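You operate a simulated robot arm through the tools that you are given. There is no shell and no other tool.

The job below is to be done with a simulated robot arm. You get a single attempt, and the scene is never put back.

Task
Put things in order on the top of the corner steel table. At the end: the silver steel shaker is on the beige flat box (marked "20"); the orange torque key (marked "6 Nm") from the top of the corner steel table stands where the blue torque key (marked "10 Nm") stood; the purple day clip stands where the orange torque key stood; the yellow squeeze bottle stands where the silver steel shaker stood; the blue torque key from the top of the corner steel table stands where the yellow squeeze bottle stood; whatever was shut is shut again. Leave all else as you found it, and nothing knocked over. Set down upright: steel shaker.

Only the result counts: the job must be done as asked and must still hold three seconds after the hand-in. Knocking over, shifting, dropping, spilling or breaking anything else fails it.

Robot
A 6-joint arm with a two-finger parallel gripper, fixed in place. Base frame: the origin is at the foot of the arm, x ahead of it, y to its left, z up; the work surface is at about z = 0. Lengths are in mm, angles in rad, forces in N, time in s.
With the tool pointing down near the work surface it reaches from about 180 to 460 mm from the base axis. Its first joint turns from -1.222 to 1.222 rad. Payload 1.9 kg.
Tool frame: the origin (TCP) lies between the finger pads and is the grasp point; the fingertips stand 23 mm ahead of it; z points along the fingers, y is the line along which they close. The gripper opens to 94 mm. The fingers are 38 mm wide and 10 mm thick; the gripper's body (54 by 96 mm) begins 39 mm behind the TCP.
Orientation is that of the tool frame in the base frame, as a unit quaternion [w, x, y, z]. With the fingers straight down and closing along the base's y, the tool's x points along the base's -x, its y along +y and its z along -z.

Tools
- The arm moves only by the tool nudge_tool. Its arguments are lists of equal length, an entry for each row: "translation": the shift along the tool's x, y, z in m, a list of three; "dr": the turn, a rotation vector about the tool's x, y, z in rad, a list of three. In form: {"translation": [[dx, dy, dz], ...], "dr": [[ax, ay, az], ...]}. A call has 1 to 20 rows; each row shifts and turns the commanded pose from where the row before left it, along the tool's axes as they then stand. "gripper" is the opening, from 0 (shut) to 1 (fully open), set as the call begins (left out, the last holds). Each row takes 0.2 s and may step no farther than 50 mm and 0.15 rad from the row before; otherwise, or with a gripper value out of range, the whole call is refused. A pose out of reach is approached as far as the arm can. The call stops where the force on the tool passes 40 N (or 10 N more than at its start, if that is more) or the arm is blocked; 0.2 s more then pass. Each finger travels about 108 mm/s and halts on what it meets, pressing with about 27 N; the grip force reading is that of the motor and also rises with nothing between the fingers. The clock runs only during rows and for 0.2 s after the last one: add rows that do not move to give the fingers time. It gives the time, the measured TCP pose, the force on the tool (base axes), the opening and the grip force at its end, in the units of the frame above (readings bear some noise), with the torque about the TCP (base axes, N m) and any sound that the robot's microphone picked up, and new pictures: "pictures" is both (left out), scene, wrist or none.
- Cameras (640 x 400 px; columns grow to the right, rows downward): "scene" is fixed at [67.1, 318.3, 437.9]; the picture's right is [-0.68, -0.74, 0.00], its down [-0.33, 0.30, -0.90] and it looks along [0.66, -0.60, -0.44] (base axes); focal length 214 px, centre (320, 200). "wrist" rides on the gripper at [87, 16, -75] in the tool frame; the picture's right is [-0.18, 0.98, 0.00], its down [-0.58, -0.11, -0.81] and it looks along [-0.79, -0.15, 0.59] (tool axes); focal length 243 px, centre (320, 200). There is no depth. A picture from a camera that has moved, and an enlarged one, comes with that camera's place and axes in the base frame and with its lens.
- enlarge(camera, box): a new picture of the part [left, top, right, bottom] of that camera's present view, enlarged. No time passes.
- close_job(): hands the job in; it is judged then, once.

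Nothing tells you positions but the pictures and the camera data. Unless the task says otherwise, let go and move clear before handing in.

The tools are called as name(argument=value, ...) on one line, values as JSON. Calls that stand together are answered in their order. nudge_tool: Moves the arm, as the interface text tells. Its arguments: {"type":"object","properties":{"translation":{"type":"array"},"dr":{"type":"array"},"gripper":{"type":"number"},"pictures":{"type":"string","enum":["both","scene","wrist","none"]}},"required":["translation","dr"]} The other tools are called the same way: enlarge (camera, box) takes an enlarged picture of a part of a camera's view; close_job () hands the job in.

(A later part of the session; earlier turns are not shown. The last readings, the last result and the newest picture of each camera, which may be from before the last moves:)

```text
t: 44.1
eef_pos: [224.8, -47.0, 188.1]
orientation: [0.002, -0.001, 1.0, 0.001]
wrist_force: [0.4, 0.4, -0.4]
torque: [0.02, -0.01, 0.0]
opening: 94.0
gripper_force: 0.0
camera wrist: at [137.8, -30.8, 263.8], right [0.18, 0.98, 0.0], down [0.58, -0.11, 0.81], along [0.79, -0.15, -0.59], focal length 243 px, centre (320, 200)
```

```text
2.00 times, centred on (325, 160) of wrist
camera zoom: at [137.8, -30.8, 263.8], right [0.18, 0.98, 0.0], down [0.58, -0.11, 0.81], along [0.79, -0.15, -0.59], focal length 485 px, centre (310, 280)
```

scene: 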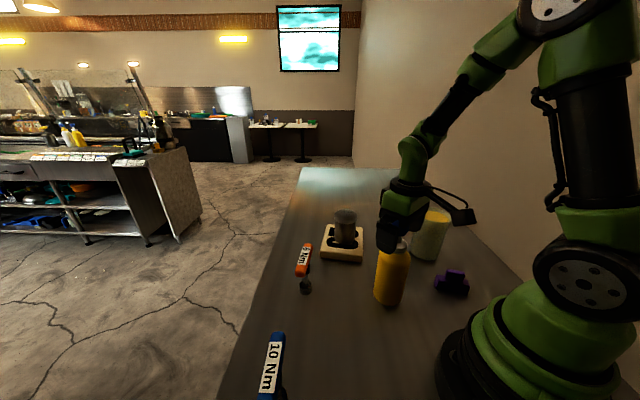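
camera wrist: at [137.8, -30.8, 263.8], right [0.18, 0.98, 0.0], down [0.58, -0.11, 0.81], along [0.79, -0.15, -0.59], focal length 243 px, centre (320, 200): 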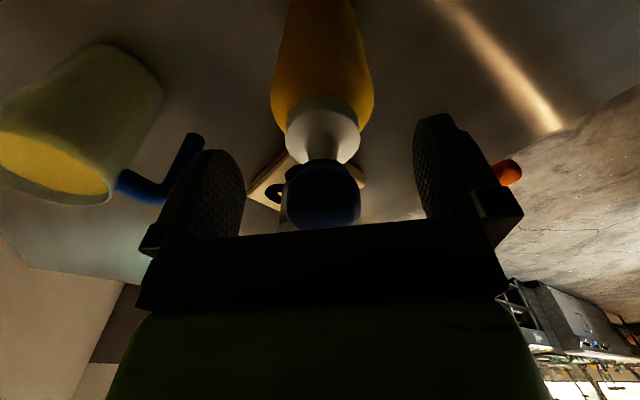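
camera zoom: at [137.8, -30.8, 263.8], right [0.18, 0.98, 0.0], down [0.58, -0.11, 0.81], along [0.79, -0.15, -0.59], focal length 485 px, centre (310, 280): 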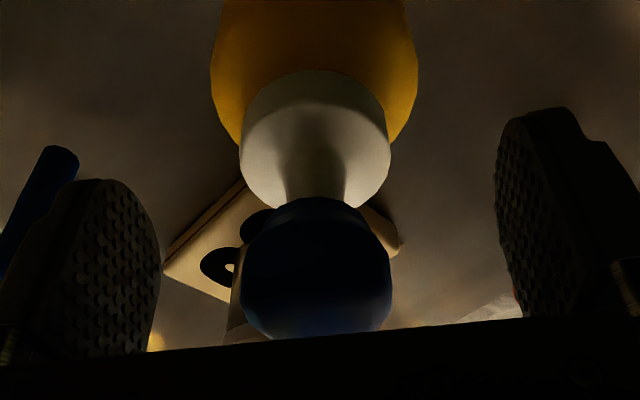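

nudge_tool(translation=[[0, 0, 0.003], [0, 0, 0.003], [0, 0, 0]], dr=[[0, 0, 0], [0, 0, 0], [0, 0, 0]], gripper=1, pictures="none")

nudge_tool(translation=[[0, 0, 0.001], [0, 0, 0.001], [0, 0, 0]], dr=[[0, 0, 0], [0, 0, 0], [0, 0, 0]], gripper=1, pictures="none")

nudge_tool(translation=[[0, 0, 0.001], [0, 0, 0.001], [0, 0, 0]], dr=[[0, 0, 0], [0, 0, 0], [0, 0, 0]], gripper=1, pictures="wrist")

```text
t: 44.9
eef_pos: [224.1, -47.9, 182.9]
orientation: [0.001, -0.001, 1.0, 0.001]
wrist_force: [0.4, 0.1, 0.3]
torque: [0.01, -0.03, -0.01]
opening: 93.9
gripper_force: 0.1
```

```text
t: 45.7
eef_pos: [224.8, -46.5, 180.9]
orientation: [0.001, -0.001, 1.0, 0.0]
wrist_force: [-0.1, 0.3, 0.6]
torque: [-0.02, 0.01, -0.04]
opening: 94.1
gripper_force: 0.1
```

```text
t: 46.5
eef_pos: [226.0, -45.4, 179.3]
orientation: [0.002, -0.001, 1.0, 0.0]
wrist_force: [0.0, -0.7, 0.4]
torque: [0.0, 0.0, 0.02]
opening: 94.0
gripper_force: 0.1
camera wrist: at [138.1, -29.5, 254.4], right [0.18, 0.98, 0.0], down [0.58, -0.11, 0.81], along [0.79, -0.15, -0.59], focal length 243 px, centre (320, 200)
```

wrist: 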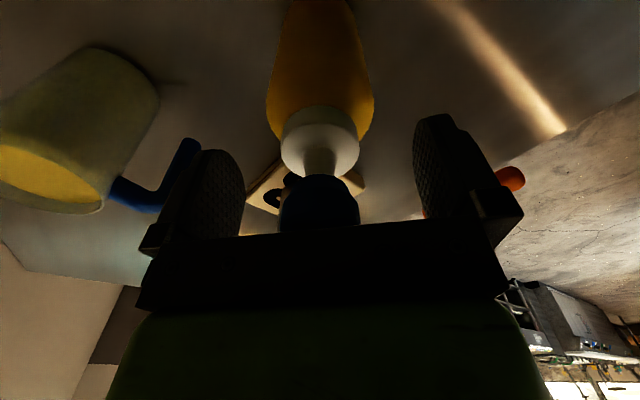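

nudge_tool(translation=[[0, 0, 0.001], [0, 0, 0.001], [0, 0, 0]], dr=[[0, 0, 0], [0, 0, 0], [0, 0, 0]], gripper=1, pictures="none")

nudge_tool(translation=[[0, 0, 0.001], [0, 0, 0], [0, 0, 0]], dr=[[0, 0, 0], [0, 0, 0], [0, 0, 0]], gripper=1, pictures="none")

nudge_tool(translation=[[0, 0, 0.001], [0, 0, 0], [0, 0, 0]], dr=[[0, 0, 0], [0, 0, 0], [0, 0, 0]], gripper=1, pictures="wrist")

```text
t: 47.3
eef_pos: [225.5, -46.9, 177.9]
orientation: [0.002, -0.002, 1.0, 0.001]
wrist_force: [0.0, 0.0, 0.4]
torque: [0.0, 0.03, 0.0]
opening: 93.8
gripper_force: 0.1
```

```text
t: 48.1
eef_pos: [226.2, -47.1, 176.2]
orientation: [0.002, -0.001, 1.0, 0.0]
wrist_force: [-0.4, 0.5, -0.1]
torque: [-0.03, 0.02, -0.01]
opening: 93.8
gripper_force: 0.1
```

```text
t: 48.9
eef_pos: [226.6, -45.4, 175.5]
orientation: [0.001, -0.001, 1.0, 0.0]
wrist_force: [-0.4, -1.1, 0.2]
torque: [0.04, 0.01, 0.01]
opening: 94.1
gripper_force: 0.0
camera wrist: at [138.8, -29.4, 251.1], right [0.18, 0.98, 0.0], down [0.58, -0.11, 0.81], along [0.8, -0.15, -0.59], focal length 243 px, centre (320, 200)
```

wrist: 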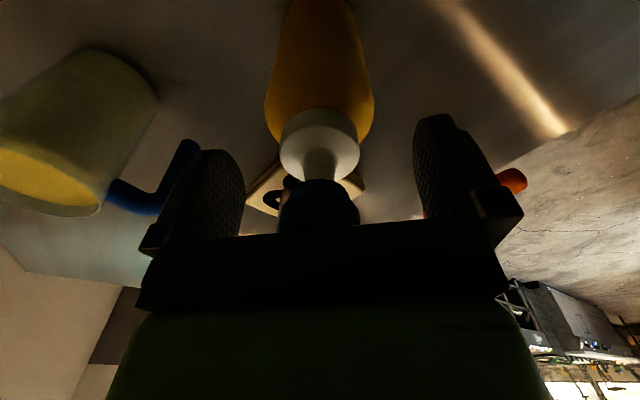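

nudge_tool(translation=[[0, 0, 0.001], [0, 0, 0], [0, 0, 0]], dr=[[0, 0, 0], [0, 0, 0], [0, 0, 0]], gripper=1, pictures="none")

nudge_tool(translation=[[0, 0, 0.001], [0, 0, 0], [0, 0, 0]], dr=[[0, 0, 0], [0, 0, 0], [0, 0, 0]], gripper=1, pictures="none")

enlarge(camera="scene", box=[370, 190, 430, 310])

enlarge(camera="wrist", box=[200, 60, 450, 260])

```text
t: 49.7
eef_pos: [226.4, -45.7, 175.0]
orientation: [0.001, -0.001, 1.0, 0.0]
wrist_force: [-0.5, -0.9, 0.1]
torque: [0.0, -0.01, -0.03]
opening: 94.2
gripper_force: 0.1
```

```text
t: 50.5
eef_pos: [226.2, -45.8, 173.6]
orientation: [0.002, -0.001, 1.0, 0.0]
wrist_force: [0.4, -0.1, 0.2]
torque: [0.0, 0.01, 0.02]
opening: 93.8
gripper_force: 0.0
```

```text
3.33 times, centred on (400, 250) of scene
camera zoom: at [67.1, 318.3, 437.9], right [-0.68, -0.74, 0.0], down [-0.33, 0.3, -0.9], along [0.66, -0.6, -0.44], focal length 715 px, centre (53, 33)
```

zoom: 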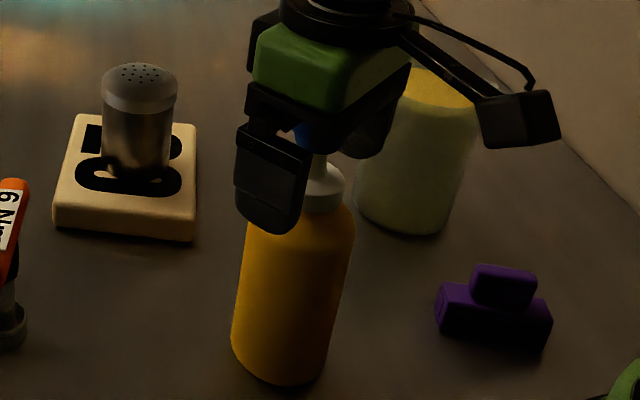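

```text
2.00 times, centred on (325, 160) of wrist
camera zoom: at [138.8, -30.0, 248.6], right [0.18, 0.98, 0.0], down [0.58, -0.11, 0.81], along [0.79, -0.15, -0.59], focal length 485 px, centre (310, 280)
```

zoom: 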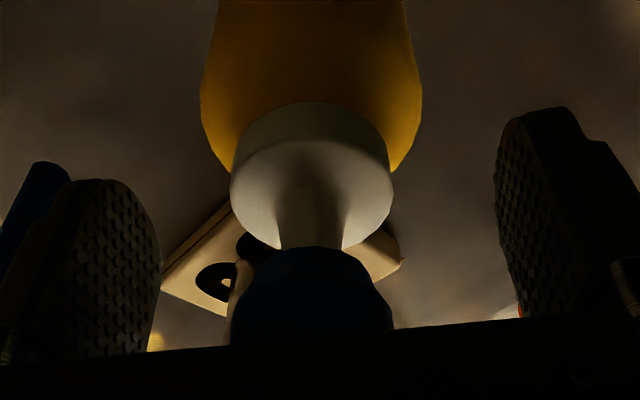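

The tips are now about 10 mm down the collar with no contact on the cap. I'm closing on the collar in two stages.

nudge_tool(translation=[[0, 0, 0], [0, 0, 0], [0, 0, 0]], dr=[[0, 0, 0], [0, 0, 0], [0, 0, 0]], gripper=0.48, pictures="wrist")

nudge_tool(translation=[[0, 0, 0], [0, 0, 0], [0, 0, 0]], dr=[[0, 0, 0], [0, 0, 0], [0, 0, 0]], gripper=0, pictures="both")

enlarge(camera="wrist", box=[200, 60, 450, 260])

enlarge(camera="scene", box=[370, 190, 430, 310])

```text
t: 51.3
eef_pos: [225.6, -45.6, 173.3]
orientation: [0.002, -0.001, 1.0, 0.0]
wrist_force: [-0.1, -0.3, 0.8]
torque: [-0.02, 0.0, -0.02]
opening: 45.1
gripper_force: 0.0
camera wrist: at [138.8, -30.0, 248.7], right [0.18, 0.98, 0.0], down [0.58, -0.11, 0.81], along [0.8, -0.15, -0.59], focal length 243 px, centre (320, 200)
```

wrist: 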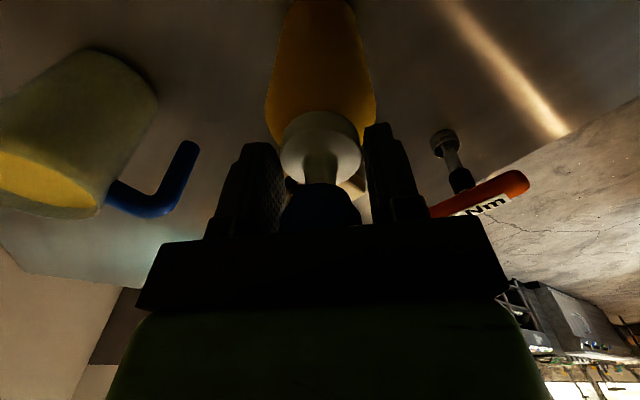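

```text
t: 52.1
eef_pos: [225.0, -45.9, 172.9]
orientation: [0.002, -0.001, 1.0, 0.0]
wrist_force: [-0.3, 0.5, 2.2]
torque: [-0.01, 0.01, -0.06]
opening: 39.3
gripper_force: 26.9
camera wrist: at [138.8, -30.0, 248.7], right [0.18, 0.98, 0.0], down [0.58, -0.11, 0.81], along [0.8, -0.15, -0.59], focal length 243 px, centre (320, 200)
```

scene: 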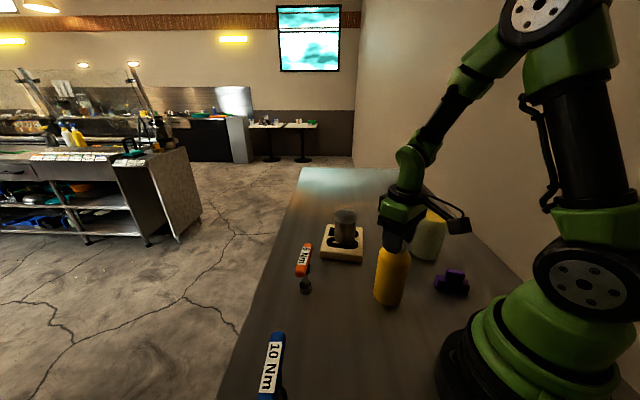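
wrist: 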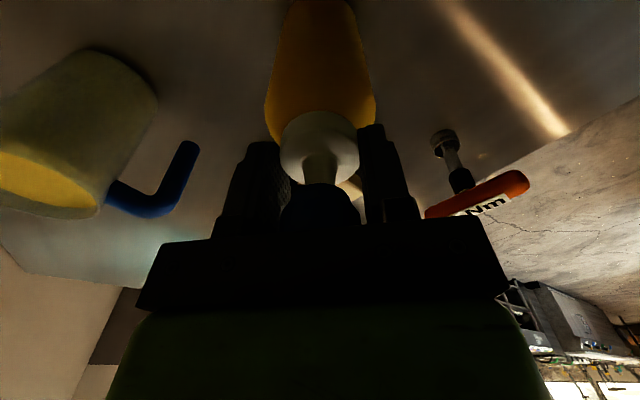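

```text
2.00 times, centred on (325, 160) of wrist
camera zoom: at [138.8, -30.0, 248.7], right [0.18, 0.98, 0.0], down [0.58, -0.11, 0.81], along [0.8, -0.15, -0.59], focal length 485 px, centre (310, 280)
```

zoom: 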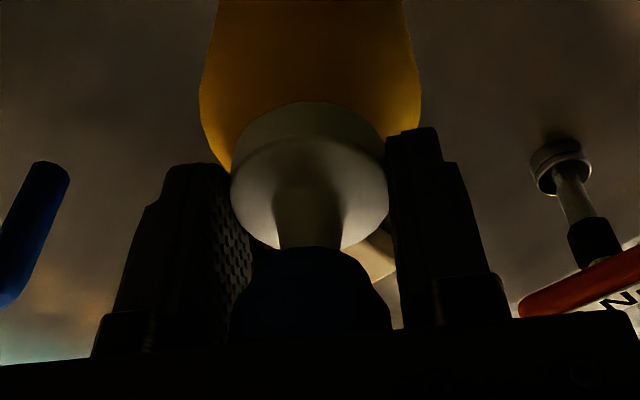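

```text
3.33 times, centred on (400, 250) of scene
camera zoom: at [67.1, 318.3, 437.9], right [-0.68, -0.74, 0.0], down [-0.33, 0.3, -0.9], along [0.66, -0.6, -0.44], focal length 715 px, centre (53, 33)
```

zoom: 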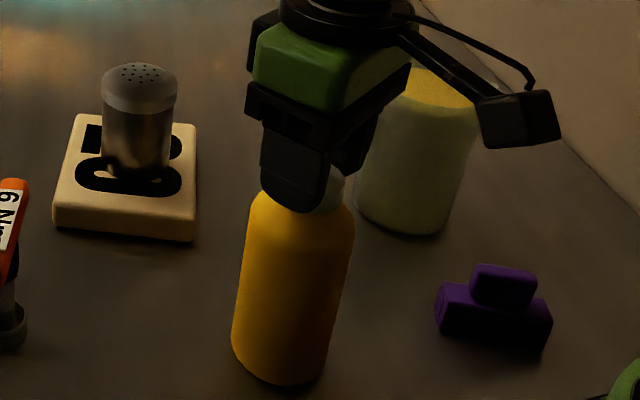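

It's gripped firmly on the collar at 39.3 mm. I'll lift it a few millimetres and check the hold.

nudge_tool(translation=[[0, 0, -0.001], [0, 0, -0.002], [0, 0, -0.003], [0, 0, -0.002], [0, 0, 0], [0, 0, 0]], dr=[[0, 0, 0], [0, 0, 0], [0, 0, 0], [0, 0, 0], [0, 0, 0], [0, 0, 0]], gripper=0)

enlarge(camera="scene", box=[370, 190, 430, 310])

```text
t: 53.5
eef_pos: [226.8, -45.0, 181.0]
orientation: [0.002, -0.001, 1.0, 0.0]
wrist_force: [0.2, -0.3, -4.7]
torque: [-0.01, 0.0, 0.03]
opening: 39.4
gripper_force: 26.9
camera wrist: at [139.6, -29.4, 256.8], right [0.18, 0.98, 0.0], down [0.58, -0.11, 0.81], along [0.8, -0.15, -0.59], focal length 243 px, centre (320, 200)
```

scene: 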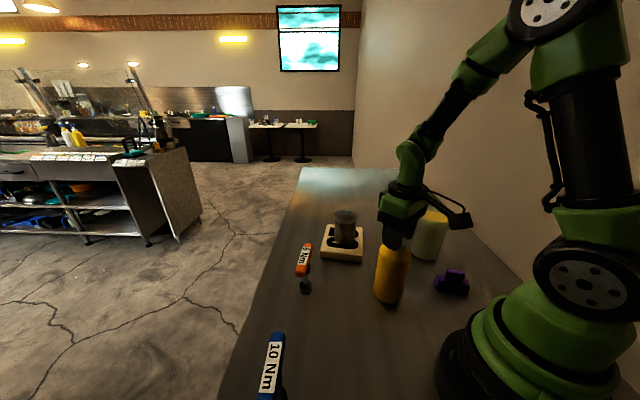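
wrist: 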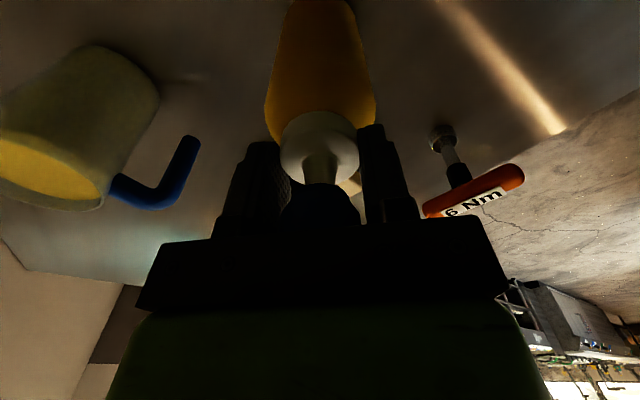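

```text
3.33 times, centred on (400, 250) of scene
camera zoom: at [67.1, 318.3, 437.9], right [-0.68, -0.74, 0.0], down [-0.33, 0.3, -0.9], along [0.66, -0.6, -0.44], focal length 715 px, centre (53, 33)
```

zoom: 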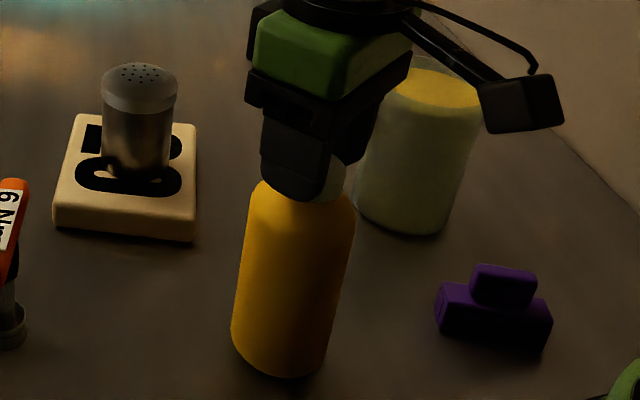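

The collar grip holds the full weight of about 4.7 N. I'll move it slowly the remaining 36 mm to the shaker's old spot.

nudge_tool(translation=[[0, -0.001, 0], [-0.0003, -0.002, 0], [-0.0004, -0.004, 0], [-0.0004, -0.005, 0], [-0.0004, -0.005, 0], [-0.0004, -0.005, 0], [-0.0004, -0.005, 0], [-0.0004, -0.004, 0], [-0.0003, -0.0026, 0], [0, -0.0015, 0], [0, -0.0005, 0], [0, 0, 0], [0, 0, 0]], dr=[[0, 0, 0], [0, 0, 0], [0, 0, 0], [0, 0, 0], [0, 0, 0], [0, 0, 0], [0, 0, 0], [0, 0, 0], [0, 0, 0], [0, 0, 0], [0, 0, 0], [0, 0, 0], [0, 0, 0]], gripper=0)

enlarge(camera="scene", box=[370, 190, 450, 320])

```text
t: 56.3
eef_pos: [229.4, -80.1, 180.6]
orientation: [0.001, -0.001, 1.0, -0.001]
wrist_force: [0.4, 0.6, -2.6]
torque: [0.0, 0.01, 0.02]
opening: 39.2
gripper_force: 27.0
camera wrist: at [142.0, -64.9, 256.5], right [0.18, 0.98, 0.0], down [0.58, -0.11, 0.81], along [0.8, -0.15, -0.59], focal length 243 px, centre (320, 200)
```

scene: 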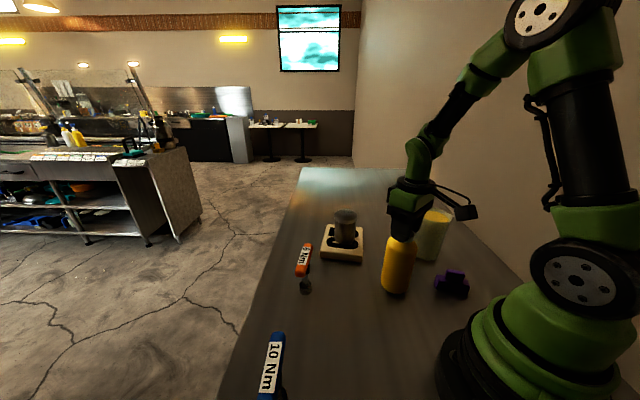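
wrist: 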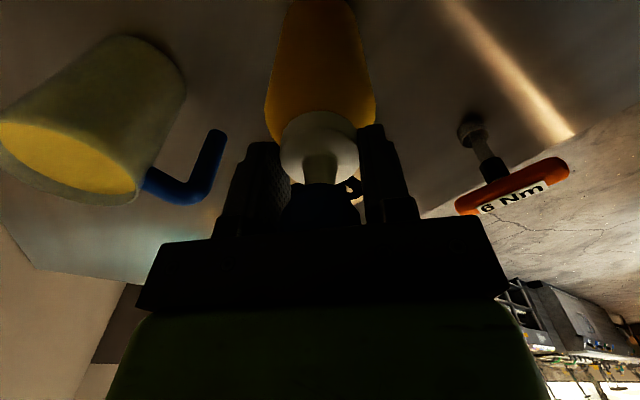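

```text
3.08 times, centred on (410, 255) of scene
camera zoom: at [67.1, 318.3, 437.9], right [-0.68, -0.74, 0.0], down [-0.33, 0.3, -0.9], along [0.66, -0.6, -0.44], focal length 660 px, centre (43, 31)
```

zoom: 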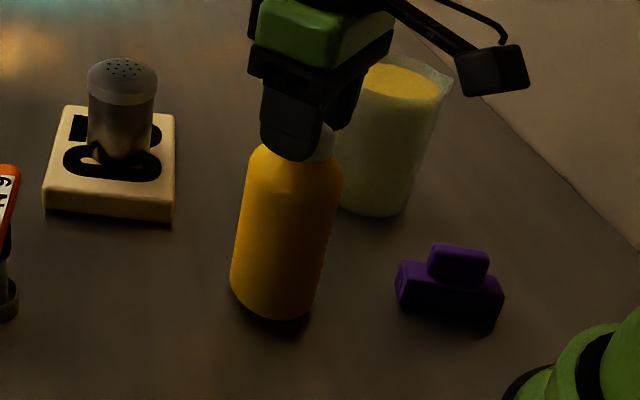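

It's at the spot. I'll lower gently until the base takes the load.

nudge_tool(translation=[[0, 0, 0.002], [0, 0, 0.002], [0, 0, 0.0015], [0, 0, 0.001], [0, 0, 0], [0, 0, 0]], dr=[[0, 0, 0], [0, 0, 0], [0, 0, 0], [0, 0, 0], [0, 0, 0], [0, 0, 0]], gripper=0, pictures="none")

nudge_tool(translation=[[0, 0, 0.0007], [0, 0, 0], [0, 0, 0]], dr=[[0, 0, 0], [0, 0, 0], [0, 0, 0]], gripper=0, pictures="none")

```text
t: 57.7
eef_pos: [229.6, -81.5, 174.4]
orientation: [0.002, -0.001, 1.0, 0.0]
wrist_force: [0.6, -0.1, -3.7]
torque: [0.03, -0.01, 0.0]
opening: 39.1
gripper_force: 26.7
```

```text
t: 58.5
eef_pos: [229.8, -80.1, 173.6]
orientation: [0.002, -0.001, 1.0, 0.001]
wrist_force: [0.3, 1.4, -3.9]
torque: [0.01, -0.01, -0.03]
opening: 39.1
gripper_force: 27.0
```

nudge_tool(translation=[[0, 0, 0.0007], [0, 0, 0], [0, 0, 0]], dr=[[0, 0, 0], [0, 0, 0], [0, 0, 0]], gripper=0, pictures="none")

enlarge(camera="scene", box=[370, 190, 450, 320])

```text
t: 59.3
eef_pos: [228.2, -81.0, 173.3]
orientation: [0.001, -0.001, 1.0, 0.0]
wrist_force: [0.0, 0.1, -3.4]
torque: [-0.01, 0.01, -0.01]
opening: 39.1
gripper_force: 27.1
```

```text
3.08 times, centred on (410, 255) of scene
camera zoom: at [67.1, 318.3, 437.9], right [-0.68, -0.74, 0.0], down [-0.33, 0.3, -0.9], along [0.66, -0.6, -0.44], focal length 660 px, centre (43, 31)
```

zoom: 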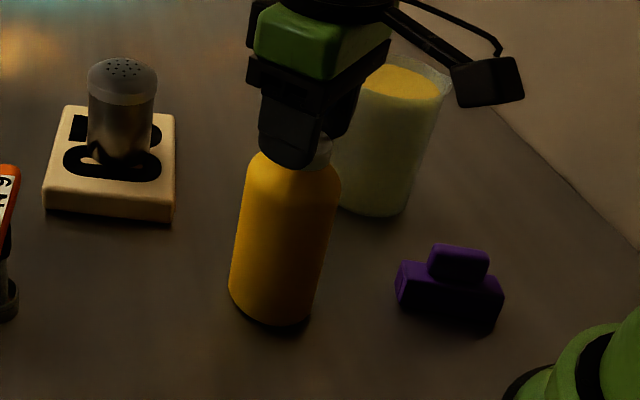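

nudge_tool(translation=[[0, 0, 0.0007], [0, 0, 0], [0, 0, 0]], dr=[[0, 0, 0], [0, 0, 0], [0, 0, 0]], gripper=0, pictures="none")

nudge_tool(translation=[[0, 0, 0.0005], [0, 0, 0], [0, 0, 0]], dr=[[0, 0, 0], [0, 0, 0], [0, 0, 0]], gripper=0, pictures="none")

```text
t: 60.1
eef_pos: [229.4, -81.1, 171.9]
orientation: [0.003, -0.001, 1.0, 0.001]
wrist_force: [0.4, -0.3, 18.9]
torque: [-0.02, -0.27, -0.15]
opening: 38.9
gripper_force: 26.8
```

```text
t: 60.9
eef_pos: [228.6, -81.8, 170.9]
orientation: [0.002, -0.001, 1.0, 0.0]
wrist_force: [1.7, -0.3, 17.3]
torque: [-0.01, -0.21, -0.03]
opening: 39.1
gripper_force: 26.6
```

The bottle has landed. I'll ease off the pressure and open.

nudge_tool(translation=[[0, 0, -0.001], [0, 0, 0], [0, 0, 0]], dr=[[0, 0, 0], [0, 0, 0], [0, 0, 0]], gripper=0, pictures="none")

nudge_tool(translation=[[0, 0, 0], [0, 0, 0], [0, 0, 0]], dr=[[0, 0, 0], [0, 0, 0], [0, 0, 0]], gripper=0.75, pictures="both")

enlarge(camera="scene", box=[370, 190, 450, 320])

```text
t: 61.7
eef_pos: [228.9, -81.7, 173.1]
orientation: [0.002, -0.001, 1.0, 0.001]
wrist_force: [0.1, 0.1, -3.8]
torque: [0.0, 0.02, 0.02]
opening: 39.3
gripper_force: 27.1
```

```text
t: 62.5
eef_pos: [228.5, -80.6, 173.4]
orientation: [0.001, -0.001, 1.0, -0.001]
wrist_force: [-1.0, 0.7, -0.4]
torque: [0.02, -0.01, -0.02]
opening: 70.7
gripper_force: 0.2
camera wrist: at [142.1, -65.5, 248.2], right [0.18, 0.98, 0.0], down [0.58, -0.11, 0.81], along [0.8, -0.15, -0.59], focal length 243 px, centre (320, 200)
```

scene: 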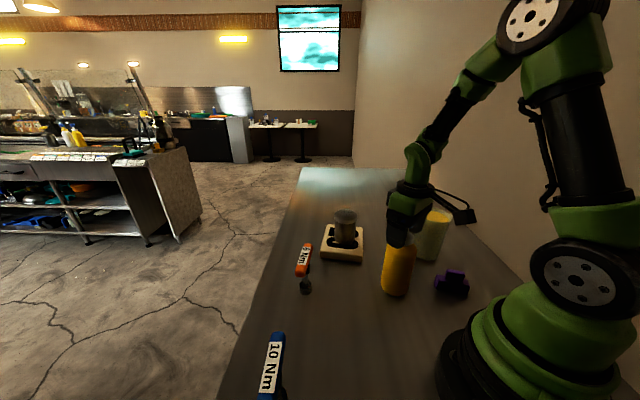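
wrist: 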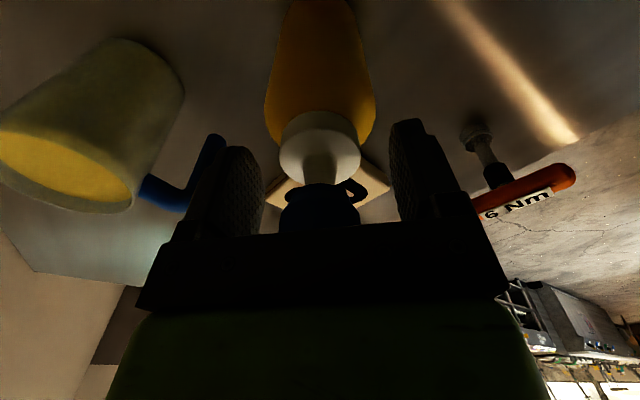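

```text
3.08 times, centred on (410, 255) of scene
camera zoom: at [67.1, 318.3, 437.9], right [-0.68, -0.74, 0.0], down [-0.33, 0.3, -0.9], along [0.66, -0.6, -0.44], focal length 660 px, centre (43, 31)
```

zoom: 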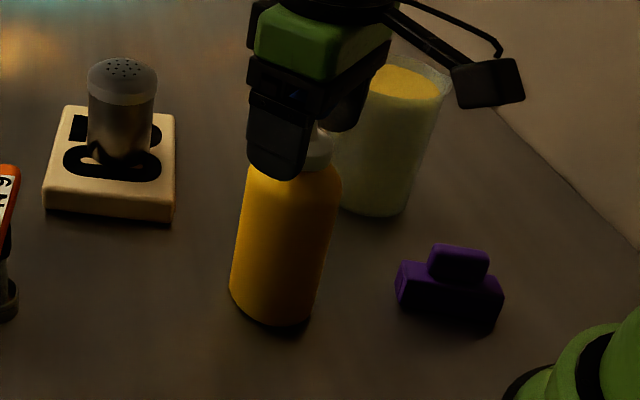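

The bottle stands at the shaker's old spot. I'll rise clear and verify it.

nudge_tool(translation=[[0, 0, 0], [0, 0, -0.02], [0, 0, -0.035], [0, 0, -0.04], [0, 0, -0.03], [0, 0, 0]], dr=[[0, 0, 0], [0, 0, 0], [0, 0, 0], [0, 0, 0], [0, 0, 0], [0, 0, 0]], gripper=1)

enlarge(camera="scene", box=[360, 190, 460, 320])

enlarge(camera="wrist", box=[250, 0, 400, 140])

```text
t: 63.9
eef_pos: [225.4, -79.2, 296.5]
orientation: [0.002, -0.002, 1.0, 0.0]
wrist_force: [0.1, -1.0, 1.1]
torque: [-0.01, -0.01, 0.0]
opening: 93.8
gripper_force: 0.0
camera wrist: at [140.3, -63.7, 371.1], right [0.18, 0.98, 0.0], down [0.58, -0.11, 0.81], along [0.8, -0.15, -0.59], focal length 243 px, centre (320, 200)
```

scene: 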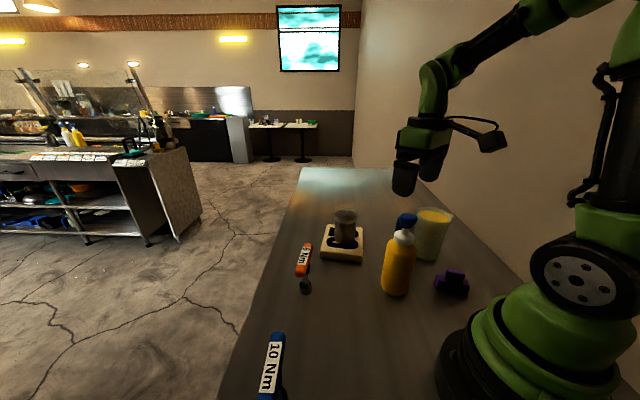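
wrist: 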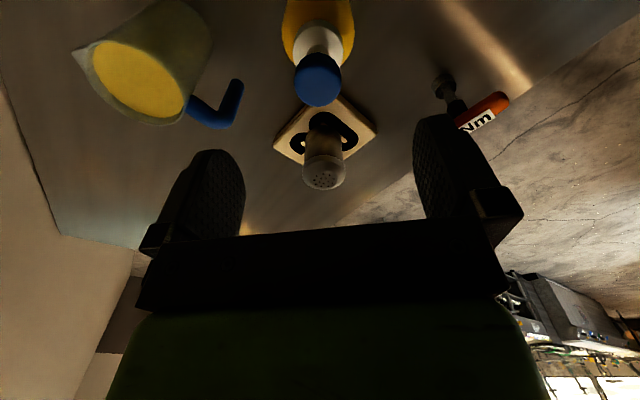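

```text
3.08 times, centred on (410, 255) of scene
camera zoom: at [67.1, 318.3, 437.9], right [-0.68, -0.74, 0.0], down [-0.33, 0.3, -0.9], along [0.66, -0.6, -0.44], focal length 660 px, centre (43, 31)
```

zoom: 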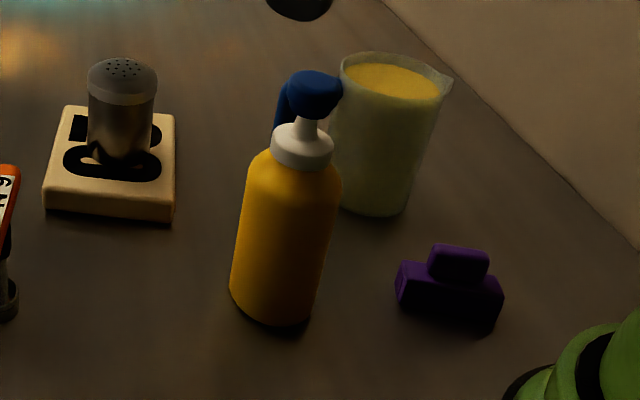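

```text
2.86 times, centred on (325, 70) of wrist
camera zoom: at [140.3, -63.7, 371.1], right [0.18, 0.98, 0.0], down [0.58, -0.11, 0.81], along [0.8, -0.15, -0.59], focal length 693 px, centre (306, 571)
```

zoom: 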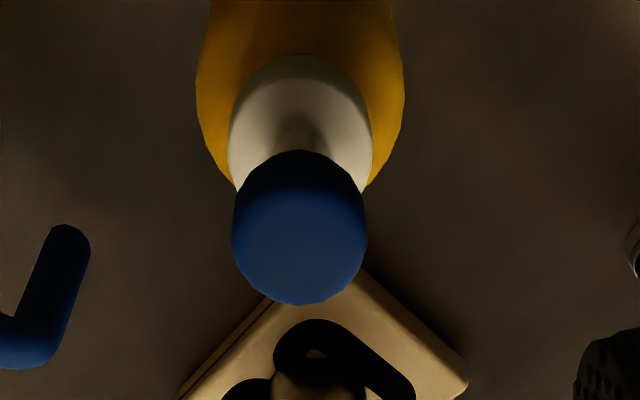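

The bottle is capped and standing at (227,-81). Next is the blue key: I'll travel high to its side and turn the fingers across its handle.

nudge_tool(translation=[[0, 0.04, 0], [0, 0.043, 0.004], [0, 0.043, 0.005], [0, 0.043, 0.005], [0, 0.043, 0.005], [0, 0.043, 0.005], [0, 0.043, 0.005], [0, 0.041, 0.005], [0, 0, 0], [0, 0, 0], [0, 0, 0], [0, 0, 0], [0, 0, 0], [0, 0, 0], [0, 0, 0]], dr=[[0, 0.004, 0.004], [0, 0, 0], [0, 0, 0], [0, 0, 0], [0, 0, 0], [0, 0, 0], [0, 0, 0], [0, 0, 0], [0, 0, 0.127], [0, 0, 0.127], [0, 0, 0.127], [0, 0, 0.127], [0, 0, 0.127], [0, 0, 0.127], [0, 0, 0]], gripper=1)

enlarge(camera="wrist", box=[200, 0, 450, 200])

```text
t: 67.1
eef_pos: [228.6, 257.4, 264.2]
orientation: [0.0, 0.374, 0.927, 0.0]
wrist_force: [-0.1, 0.0, 0.1]
torque: [0.0, -0.03, -0.03]
opening: 93.9
gripper_force: 0.1
camera wrist: at [177.7, 329.9, 340.4], right [0.81, 0.58, 0.0], down [0.34, -0.48, 0.81], along [0.47, -0.66, -0.59], focal length 243 px, centre (320, 200)
```

scene: 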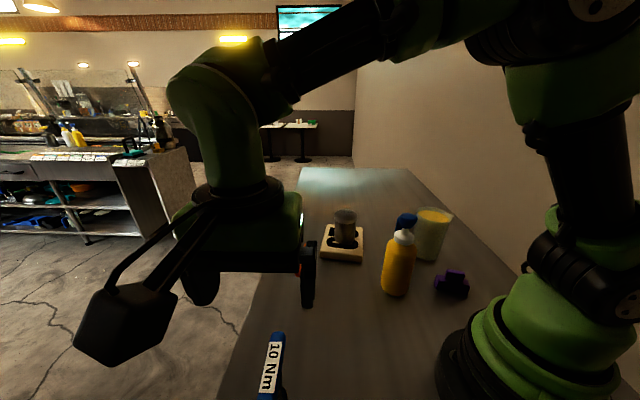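
wrist: 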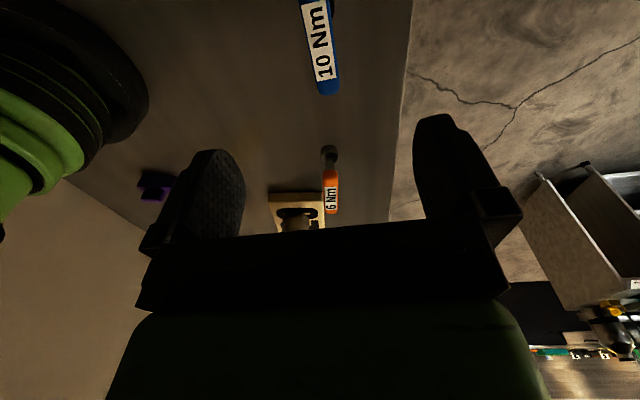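

```text
2.00 times, centred on (325, 100) of wrist
camera zoom: at [177.7, 329.9, 340.4], right [0.81, 0.58, 0.0], down [0.34, -0.48, 0.81], along [0.47, -0.66, -0.59], focal length 485 px, centre (310, 400)
```

zoom: 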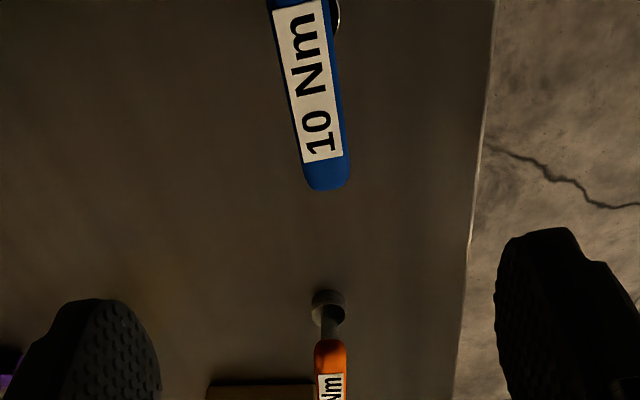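

I'm over the blue key with the fingers lined up across its handle. I'll lower toward handle height.

nudge_tool(translation=[[0, 0, 0.035], [0, 0, 0.035], [0, 0, 0.035], [0, 0, 0.025], [0, 0, 0]], dr=[[0, 0, 0], [0, 0, 0], [0, 0, 0], [0, 0, 0], [0, 0, 0]], gripper=1)

enlarge(camera="wrist", box=[200, 0, 450, 240])

enlarge(camera="scene", box=[180, 250, 360, 400])

```text
t: 68.3
eef_pos: [231.4, 257.1, 132.7]
orientation: [-0.001, 0.373, 0.928, -0.001]
wrist_force: [-0.1, 0.3, 0.2]
torque: [0.0, 0.0, 0.01]
opening: 94.0
gripper_force: 0.0
camera wrist: at [179.4, 328.2, 209.2], right [0.81, 0.58, 0.0], down [0.34, -0.48, 0.81], along [0.47, -0.66, -0.59], focal length 243 px, centre (320, 200)
```

scene: 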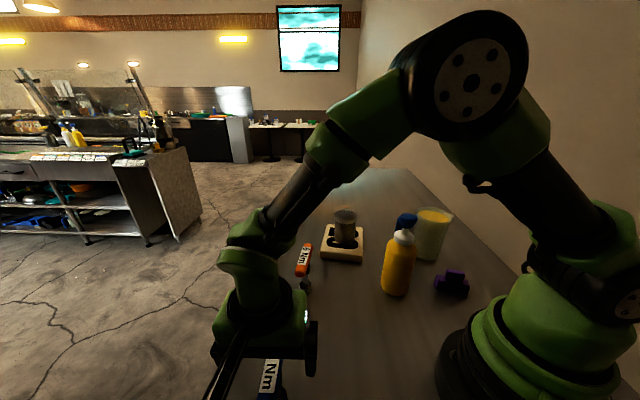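
wrist: 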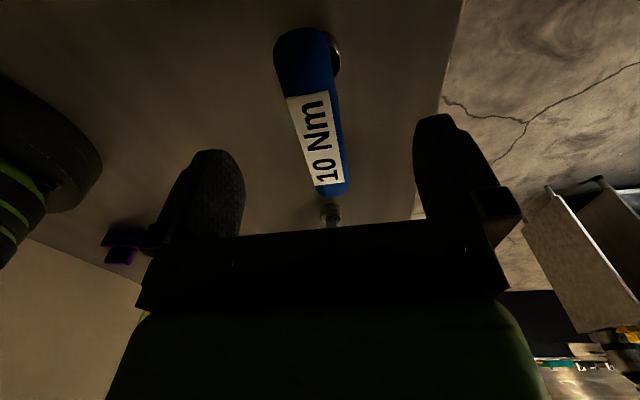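

```text
1.67 times, centred on (325, 120) of wrist
camera zoom: at [179.4, 328.2, 209.2], right [0.81, 0.58, 0.0], down [0.34, -0.48, 0.81], along [0.47, -0.66, -0.59], focal length 404 px, centre (312, 333)
```

zoom: 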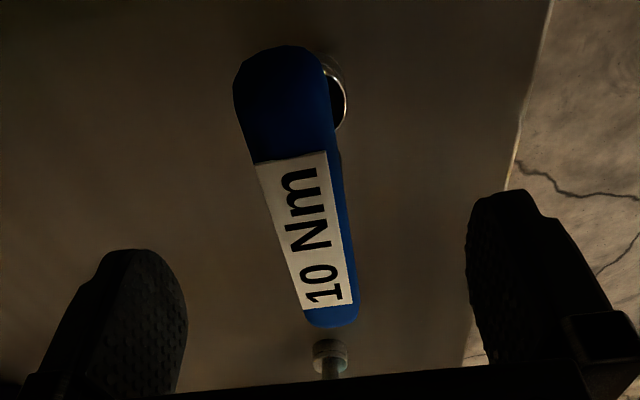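

```text
2.67 times, centred on (270, 325) of scene
camera zoom: at [67.1, 318.3, 437.9], right [-0.68, -0.74, 0.0], down [-0.33, 0.3, -0.9], along [0.66, -0.6, -0.44], focal length 572 px, centre (453, -133)
```

zoom: 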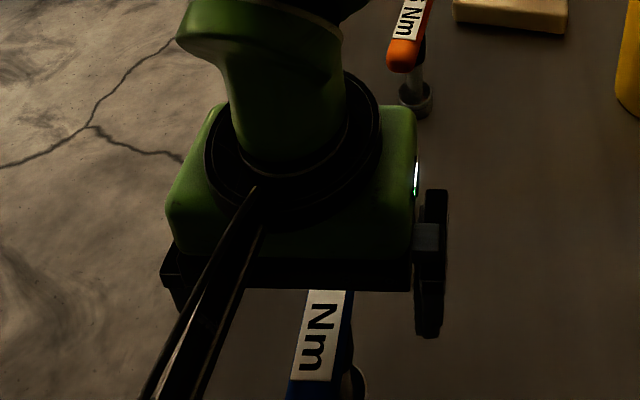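

The handle centre is under the TCP within about 1 mm. I'll finish lowering to handle height and close in stages.

nudge_tool(translation=[[0.001, 0.001, 0.011], [0, 0, 0.011], [0, 0, 0.01], [0, 0, 0]], dr=[[0, 0, 0], [0, 0, 0], [0, 0, 0], [0, 0, 0]], gripper=1)

enlarge(camera="wrist", box=[200, 0, 450, 240])

```text
t: 69.3
eef_pos: [228.2, 258.9, 101.6]
orientation: [0.0, 0.373, 0.928, 0.0]
wrist_force: [-0.2, 0.7, 0.1]
torque: [0.03, 0.02, 0.0]
opening: 94.0
gripper_force: 0.1
camera wrist: at [176.8, 329.8, 177.5], right [0.81, 0.58, 0.0], down [0.34, -0.48, 0.81], along [0.47, -0.66, -0.59], focal length 243 px, centre (320, 200)
```

scene: 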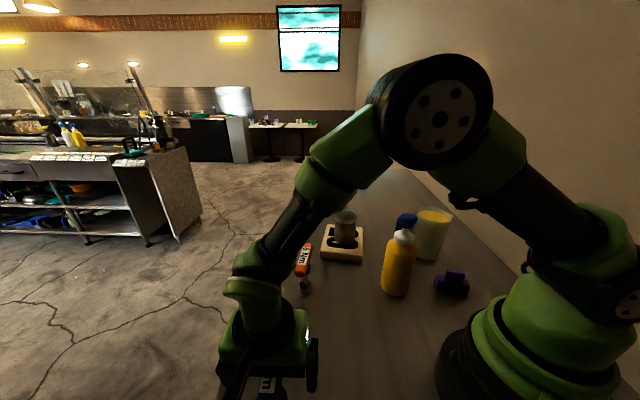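
wrist: 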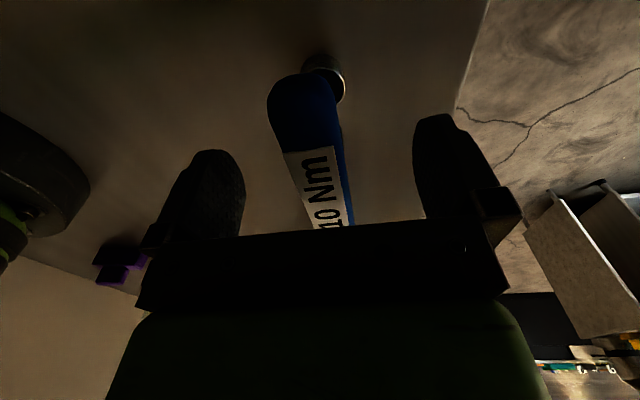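

```text
1.67 times, centred on (325, 120) of wrist
camera zoom: at [176.8, 329.8, 177.5], right [0.81, 0.58, 0.0], down [0.34, -0.48, 0.81], along [0.47, -0.66, -0.59], focal length 404 px, centre (312, 333)
```

zoom: 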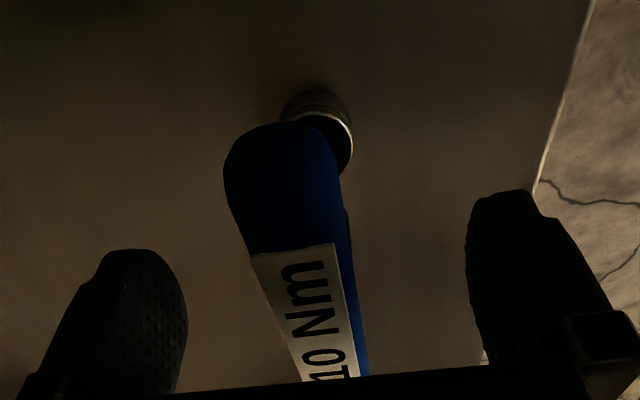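

Centred around the handle. I'm closing gently.

nudge_tool(translation=[[0, 0, 0], [0, 0, 0], [0, 0, 0]], dr=[[0, 0, 0], [0, 0, 0], [0, 0, 0]], gripper=0.35, pictures="wrist")

nudge_tool(translation=[[0, 0, 0], [0, 0, 0], [0, 0, 0]], dr=[[0, 0, 0], [0, 0, 0], [0, 0, 0]], gripper=0, pictures="both")

enlarge(camera="wrist", box=[200, 0, 450, 240])

```text
t: 70.1
eef_pos: [228.4, 258.3, 102.5]
orientation: [0.001, 0.373, 0.928, 0.0]
wrist_force: [-0.7, -0.1, -0.7]
torque: [-0.03, -0.04, -0.01]
opening: 33.2
gripper_force: 0.1
camera wrist: at [176.8, 329.8, 177.7], right [0.81, 0.58, 0.0], down [0.34, -0.48, 0.81], along [0.47, -0.66, -0.59], focal length 243 px, centre (320, 200)
```

wrist: 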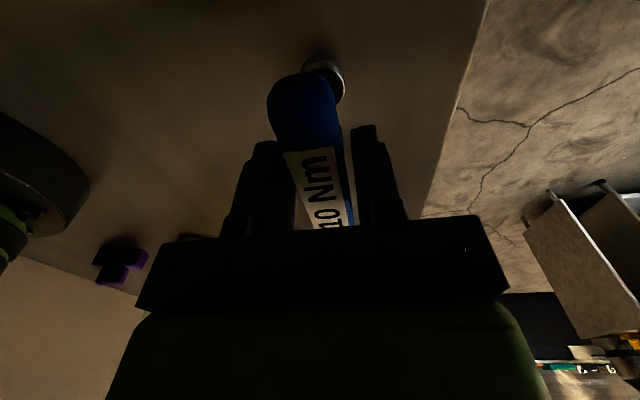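

```text
t: 70.9
eef_pos: [228.8, 259.1, 102.2]
orientation: [0.0, 0.373, 0.928, -0.001]
wrist_force: [1.7, 0.7, 0.2]
torque: [0.02, -0.09, -0.01]
opening: 23.5
gripper_force: 27.1
camera wrist: at [176.8, 329.8, 177.8], right [0.81, 0.58, 0.0], down [0.34, -0.48, 0.81], along [0.47, -0.66, -0.59], focal length 243 px, centre (320, 200)
```

scene: 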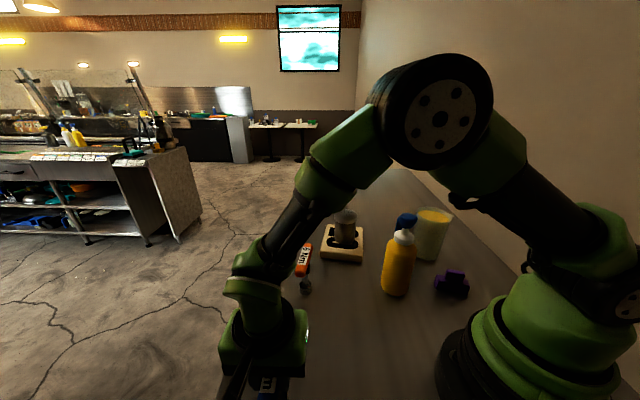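
wrist: 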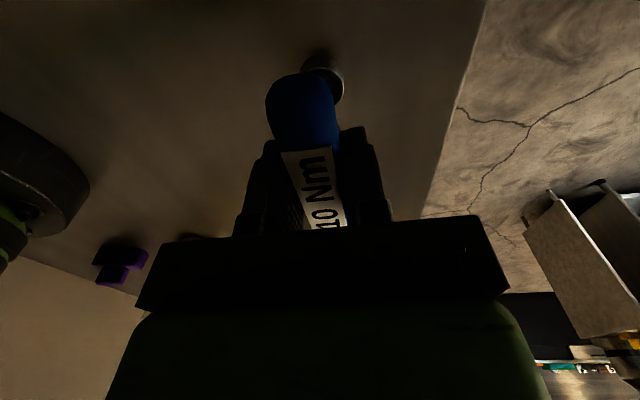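

```text
1.67 times, centred on (325, 120) of wrist
camera zoom: at [176.8, 329.8, 177.8], right [0.81, 0.58, 0.0], down [0.34, -0.48, 0.81], along [0.47, -0.66, -0.59], focal length 404 px, centre (312, 333)
```

zoom: 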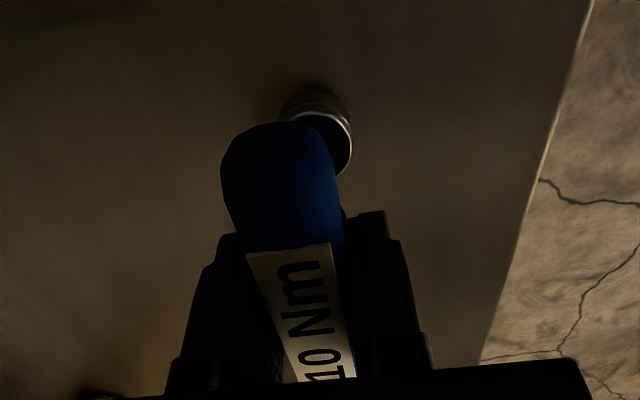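

It's gripped at 23.5 mm on the handle. I'll lift slowly and check that the ring foot comes along.

nudge_tool(translation=[[0, 0, -0.004], [0, 0, -0.008], [0, 0, -0.012], [0, 0, -0.012], [0, 0, 0], [0, 0, 0]], dr=[[0, 0, 0], [0, 0, 0], [0, 0, 0], [0, 0, 0], [0, 0, 0], [0, 0, 0]], gripper=0)

enlarge(camera="wrist", box=[200, 0, 450, 240])

enlarge(camera="scene", box=[180, 250, 360, 400])

```text
t: 72.3
eef_pos: [228.8, 259.7, 138.8]
orientation: [0.0, 0.373, 0.928, 0.001]
wrist_force: [0.3, -0.3, -0.6]
torque: [0.02, 0.01, 0.01]
opening: 23.8
gripper_force: 27.0
camera wrist: at [177.7, 331.1, 214.3], right [0.81, 0.58, 0.0], down [0.34, -0.48, 0.81], along [0.47, -0.66, -0.59], focal length 243 px, centre (320, 200)
```

scene: 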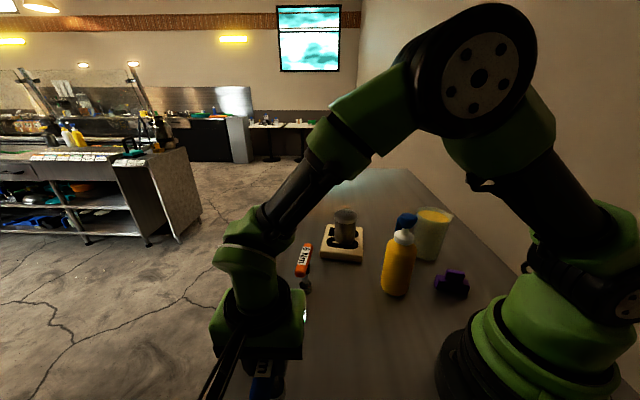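
wrist: 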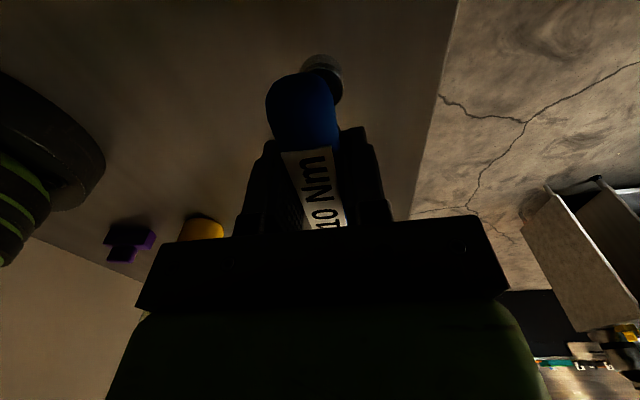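

```text
1.67 times, centred on (325, 120) of wrist
camera zoom: at [177.7, 331.1, 214.3], right [0.81, 0.58, 0.0], down [0.34, -0.48, 0.81], along [0.47, -0.66, -0.59], focal length 404 px, centre (312, 333)
```

zoom: 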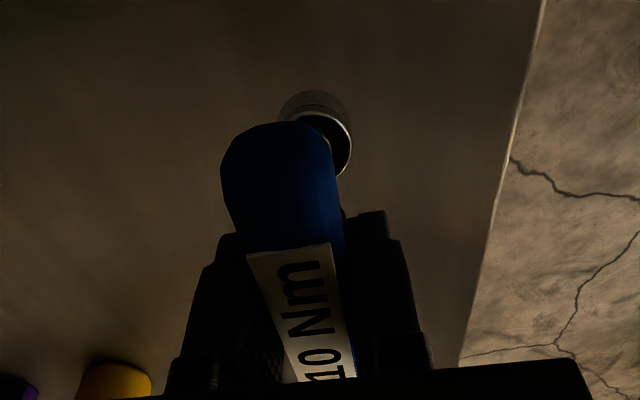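

```text
2.67 times, centred on (270, 325) of scene
camera zoom: at [67.1, 318.3, 437.9], right [-0.68, -0.74, 0.0], down [-0.33, 0.3, -0.9], along [0.66, -0.6, -0.44], focal length 572 px, centre (453, -133)
```

zoom: 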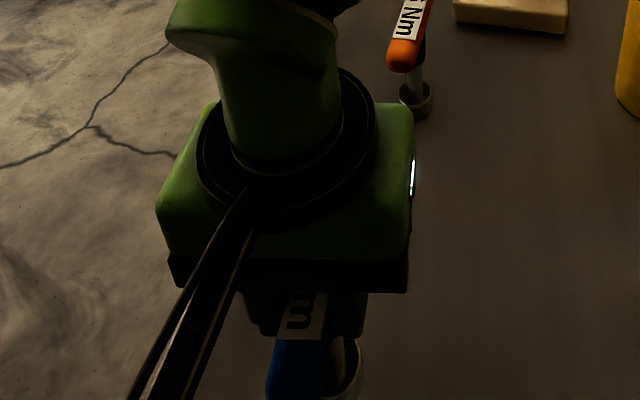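

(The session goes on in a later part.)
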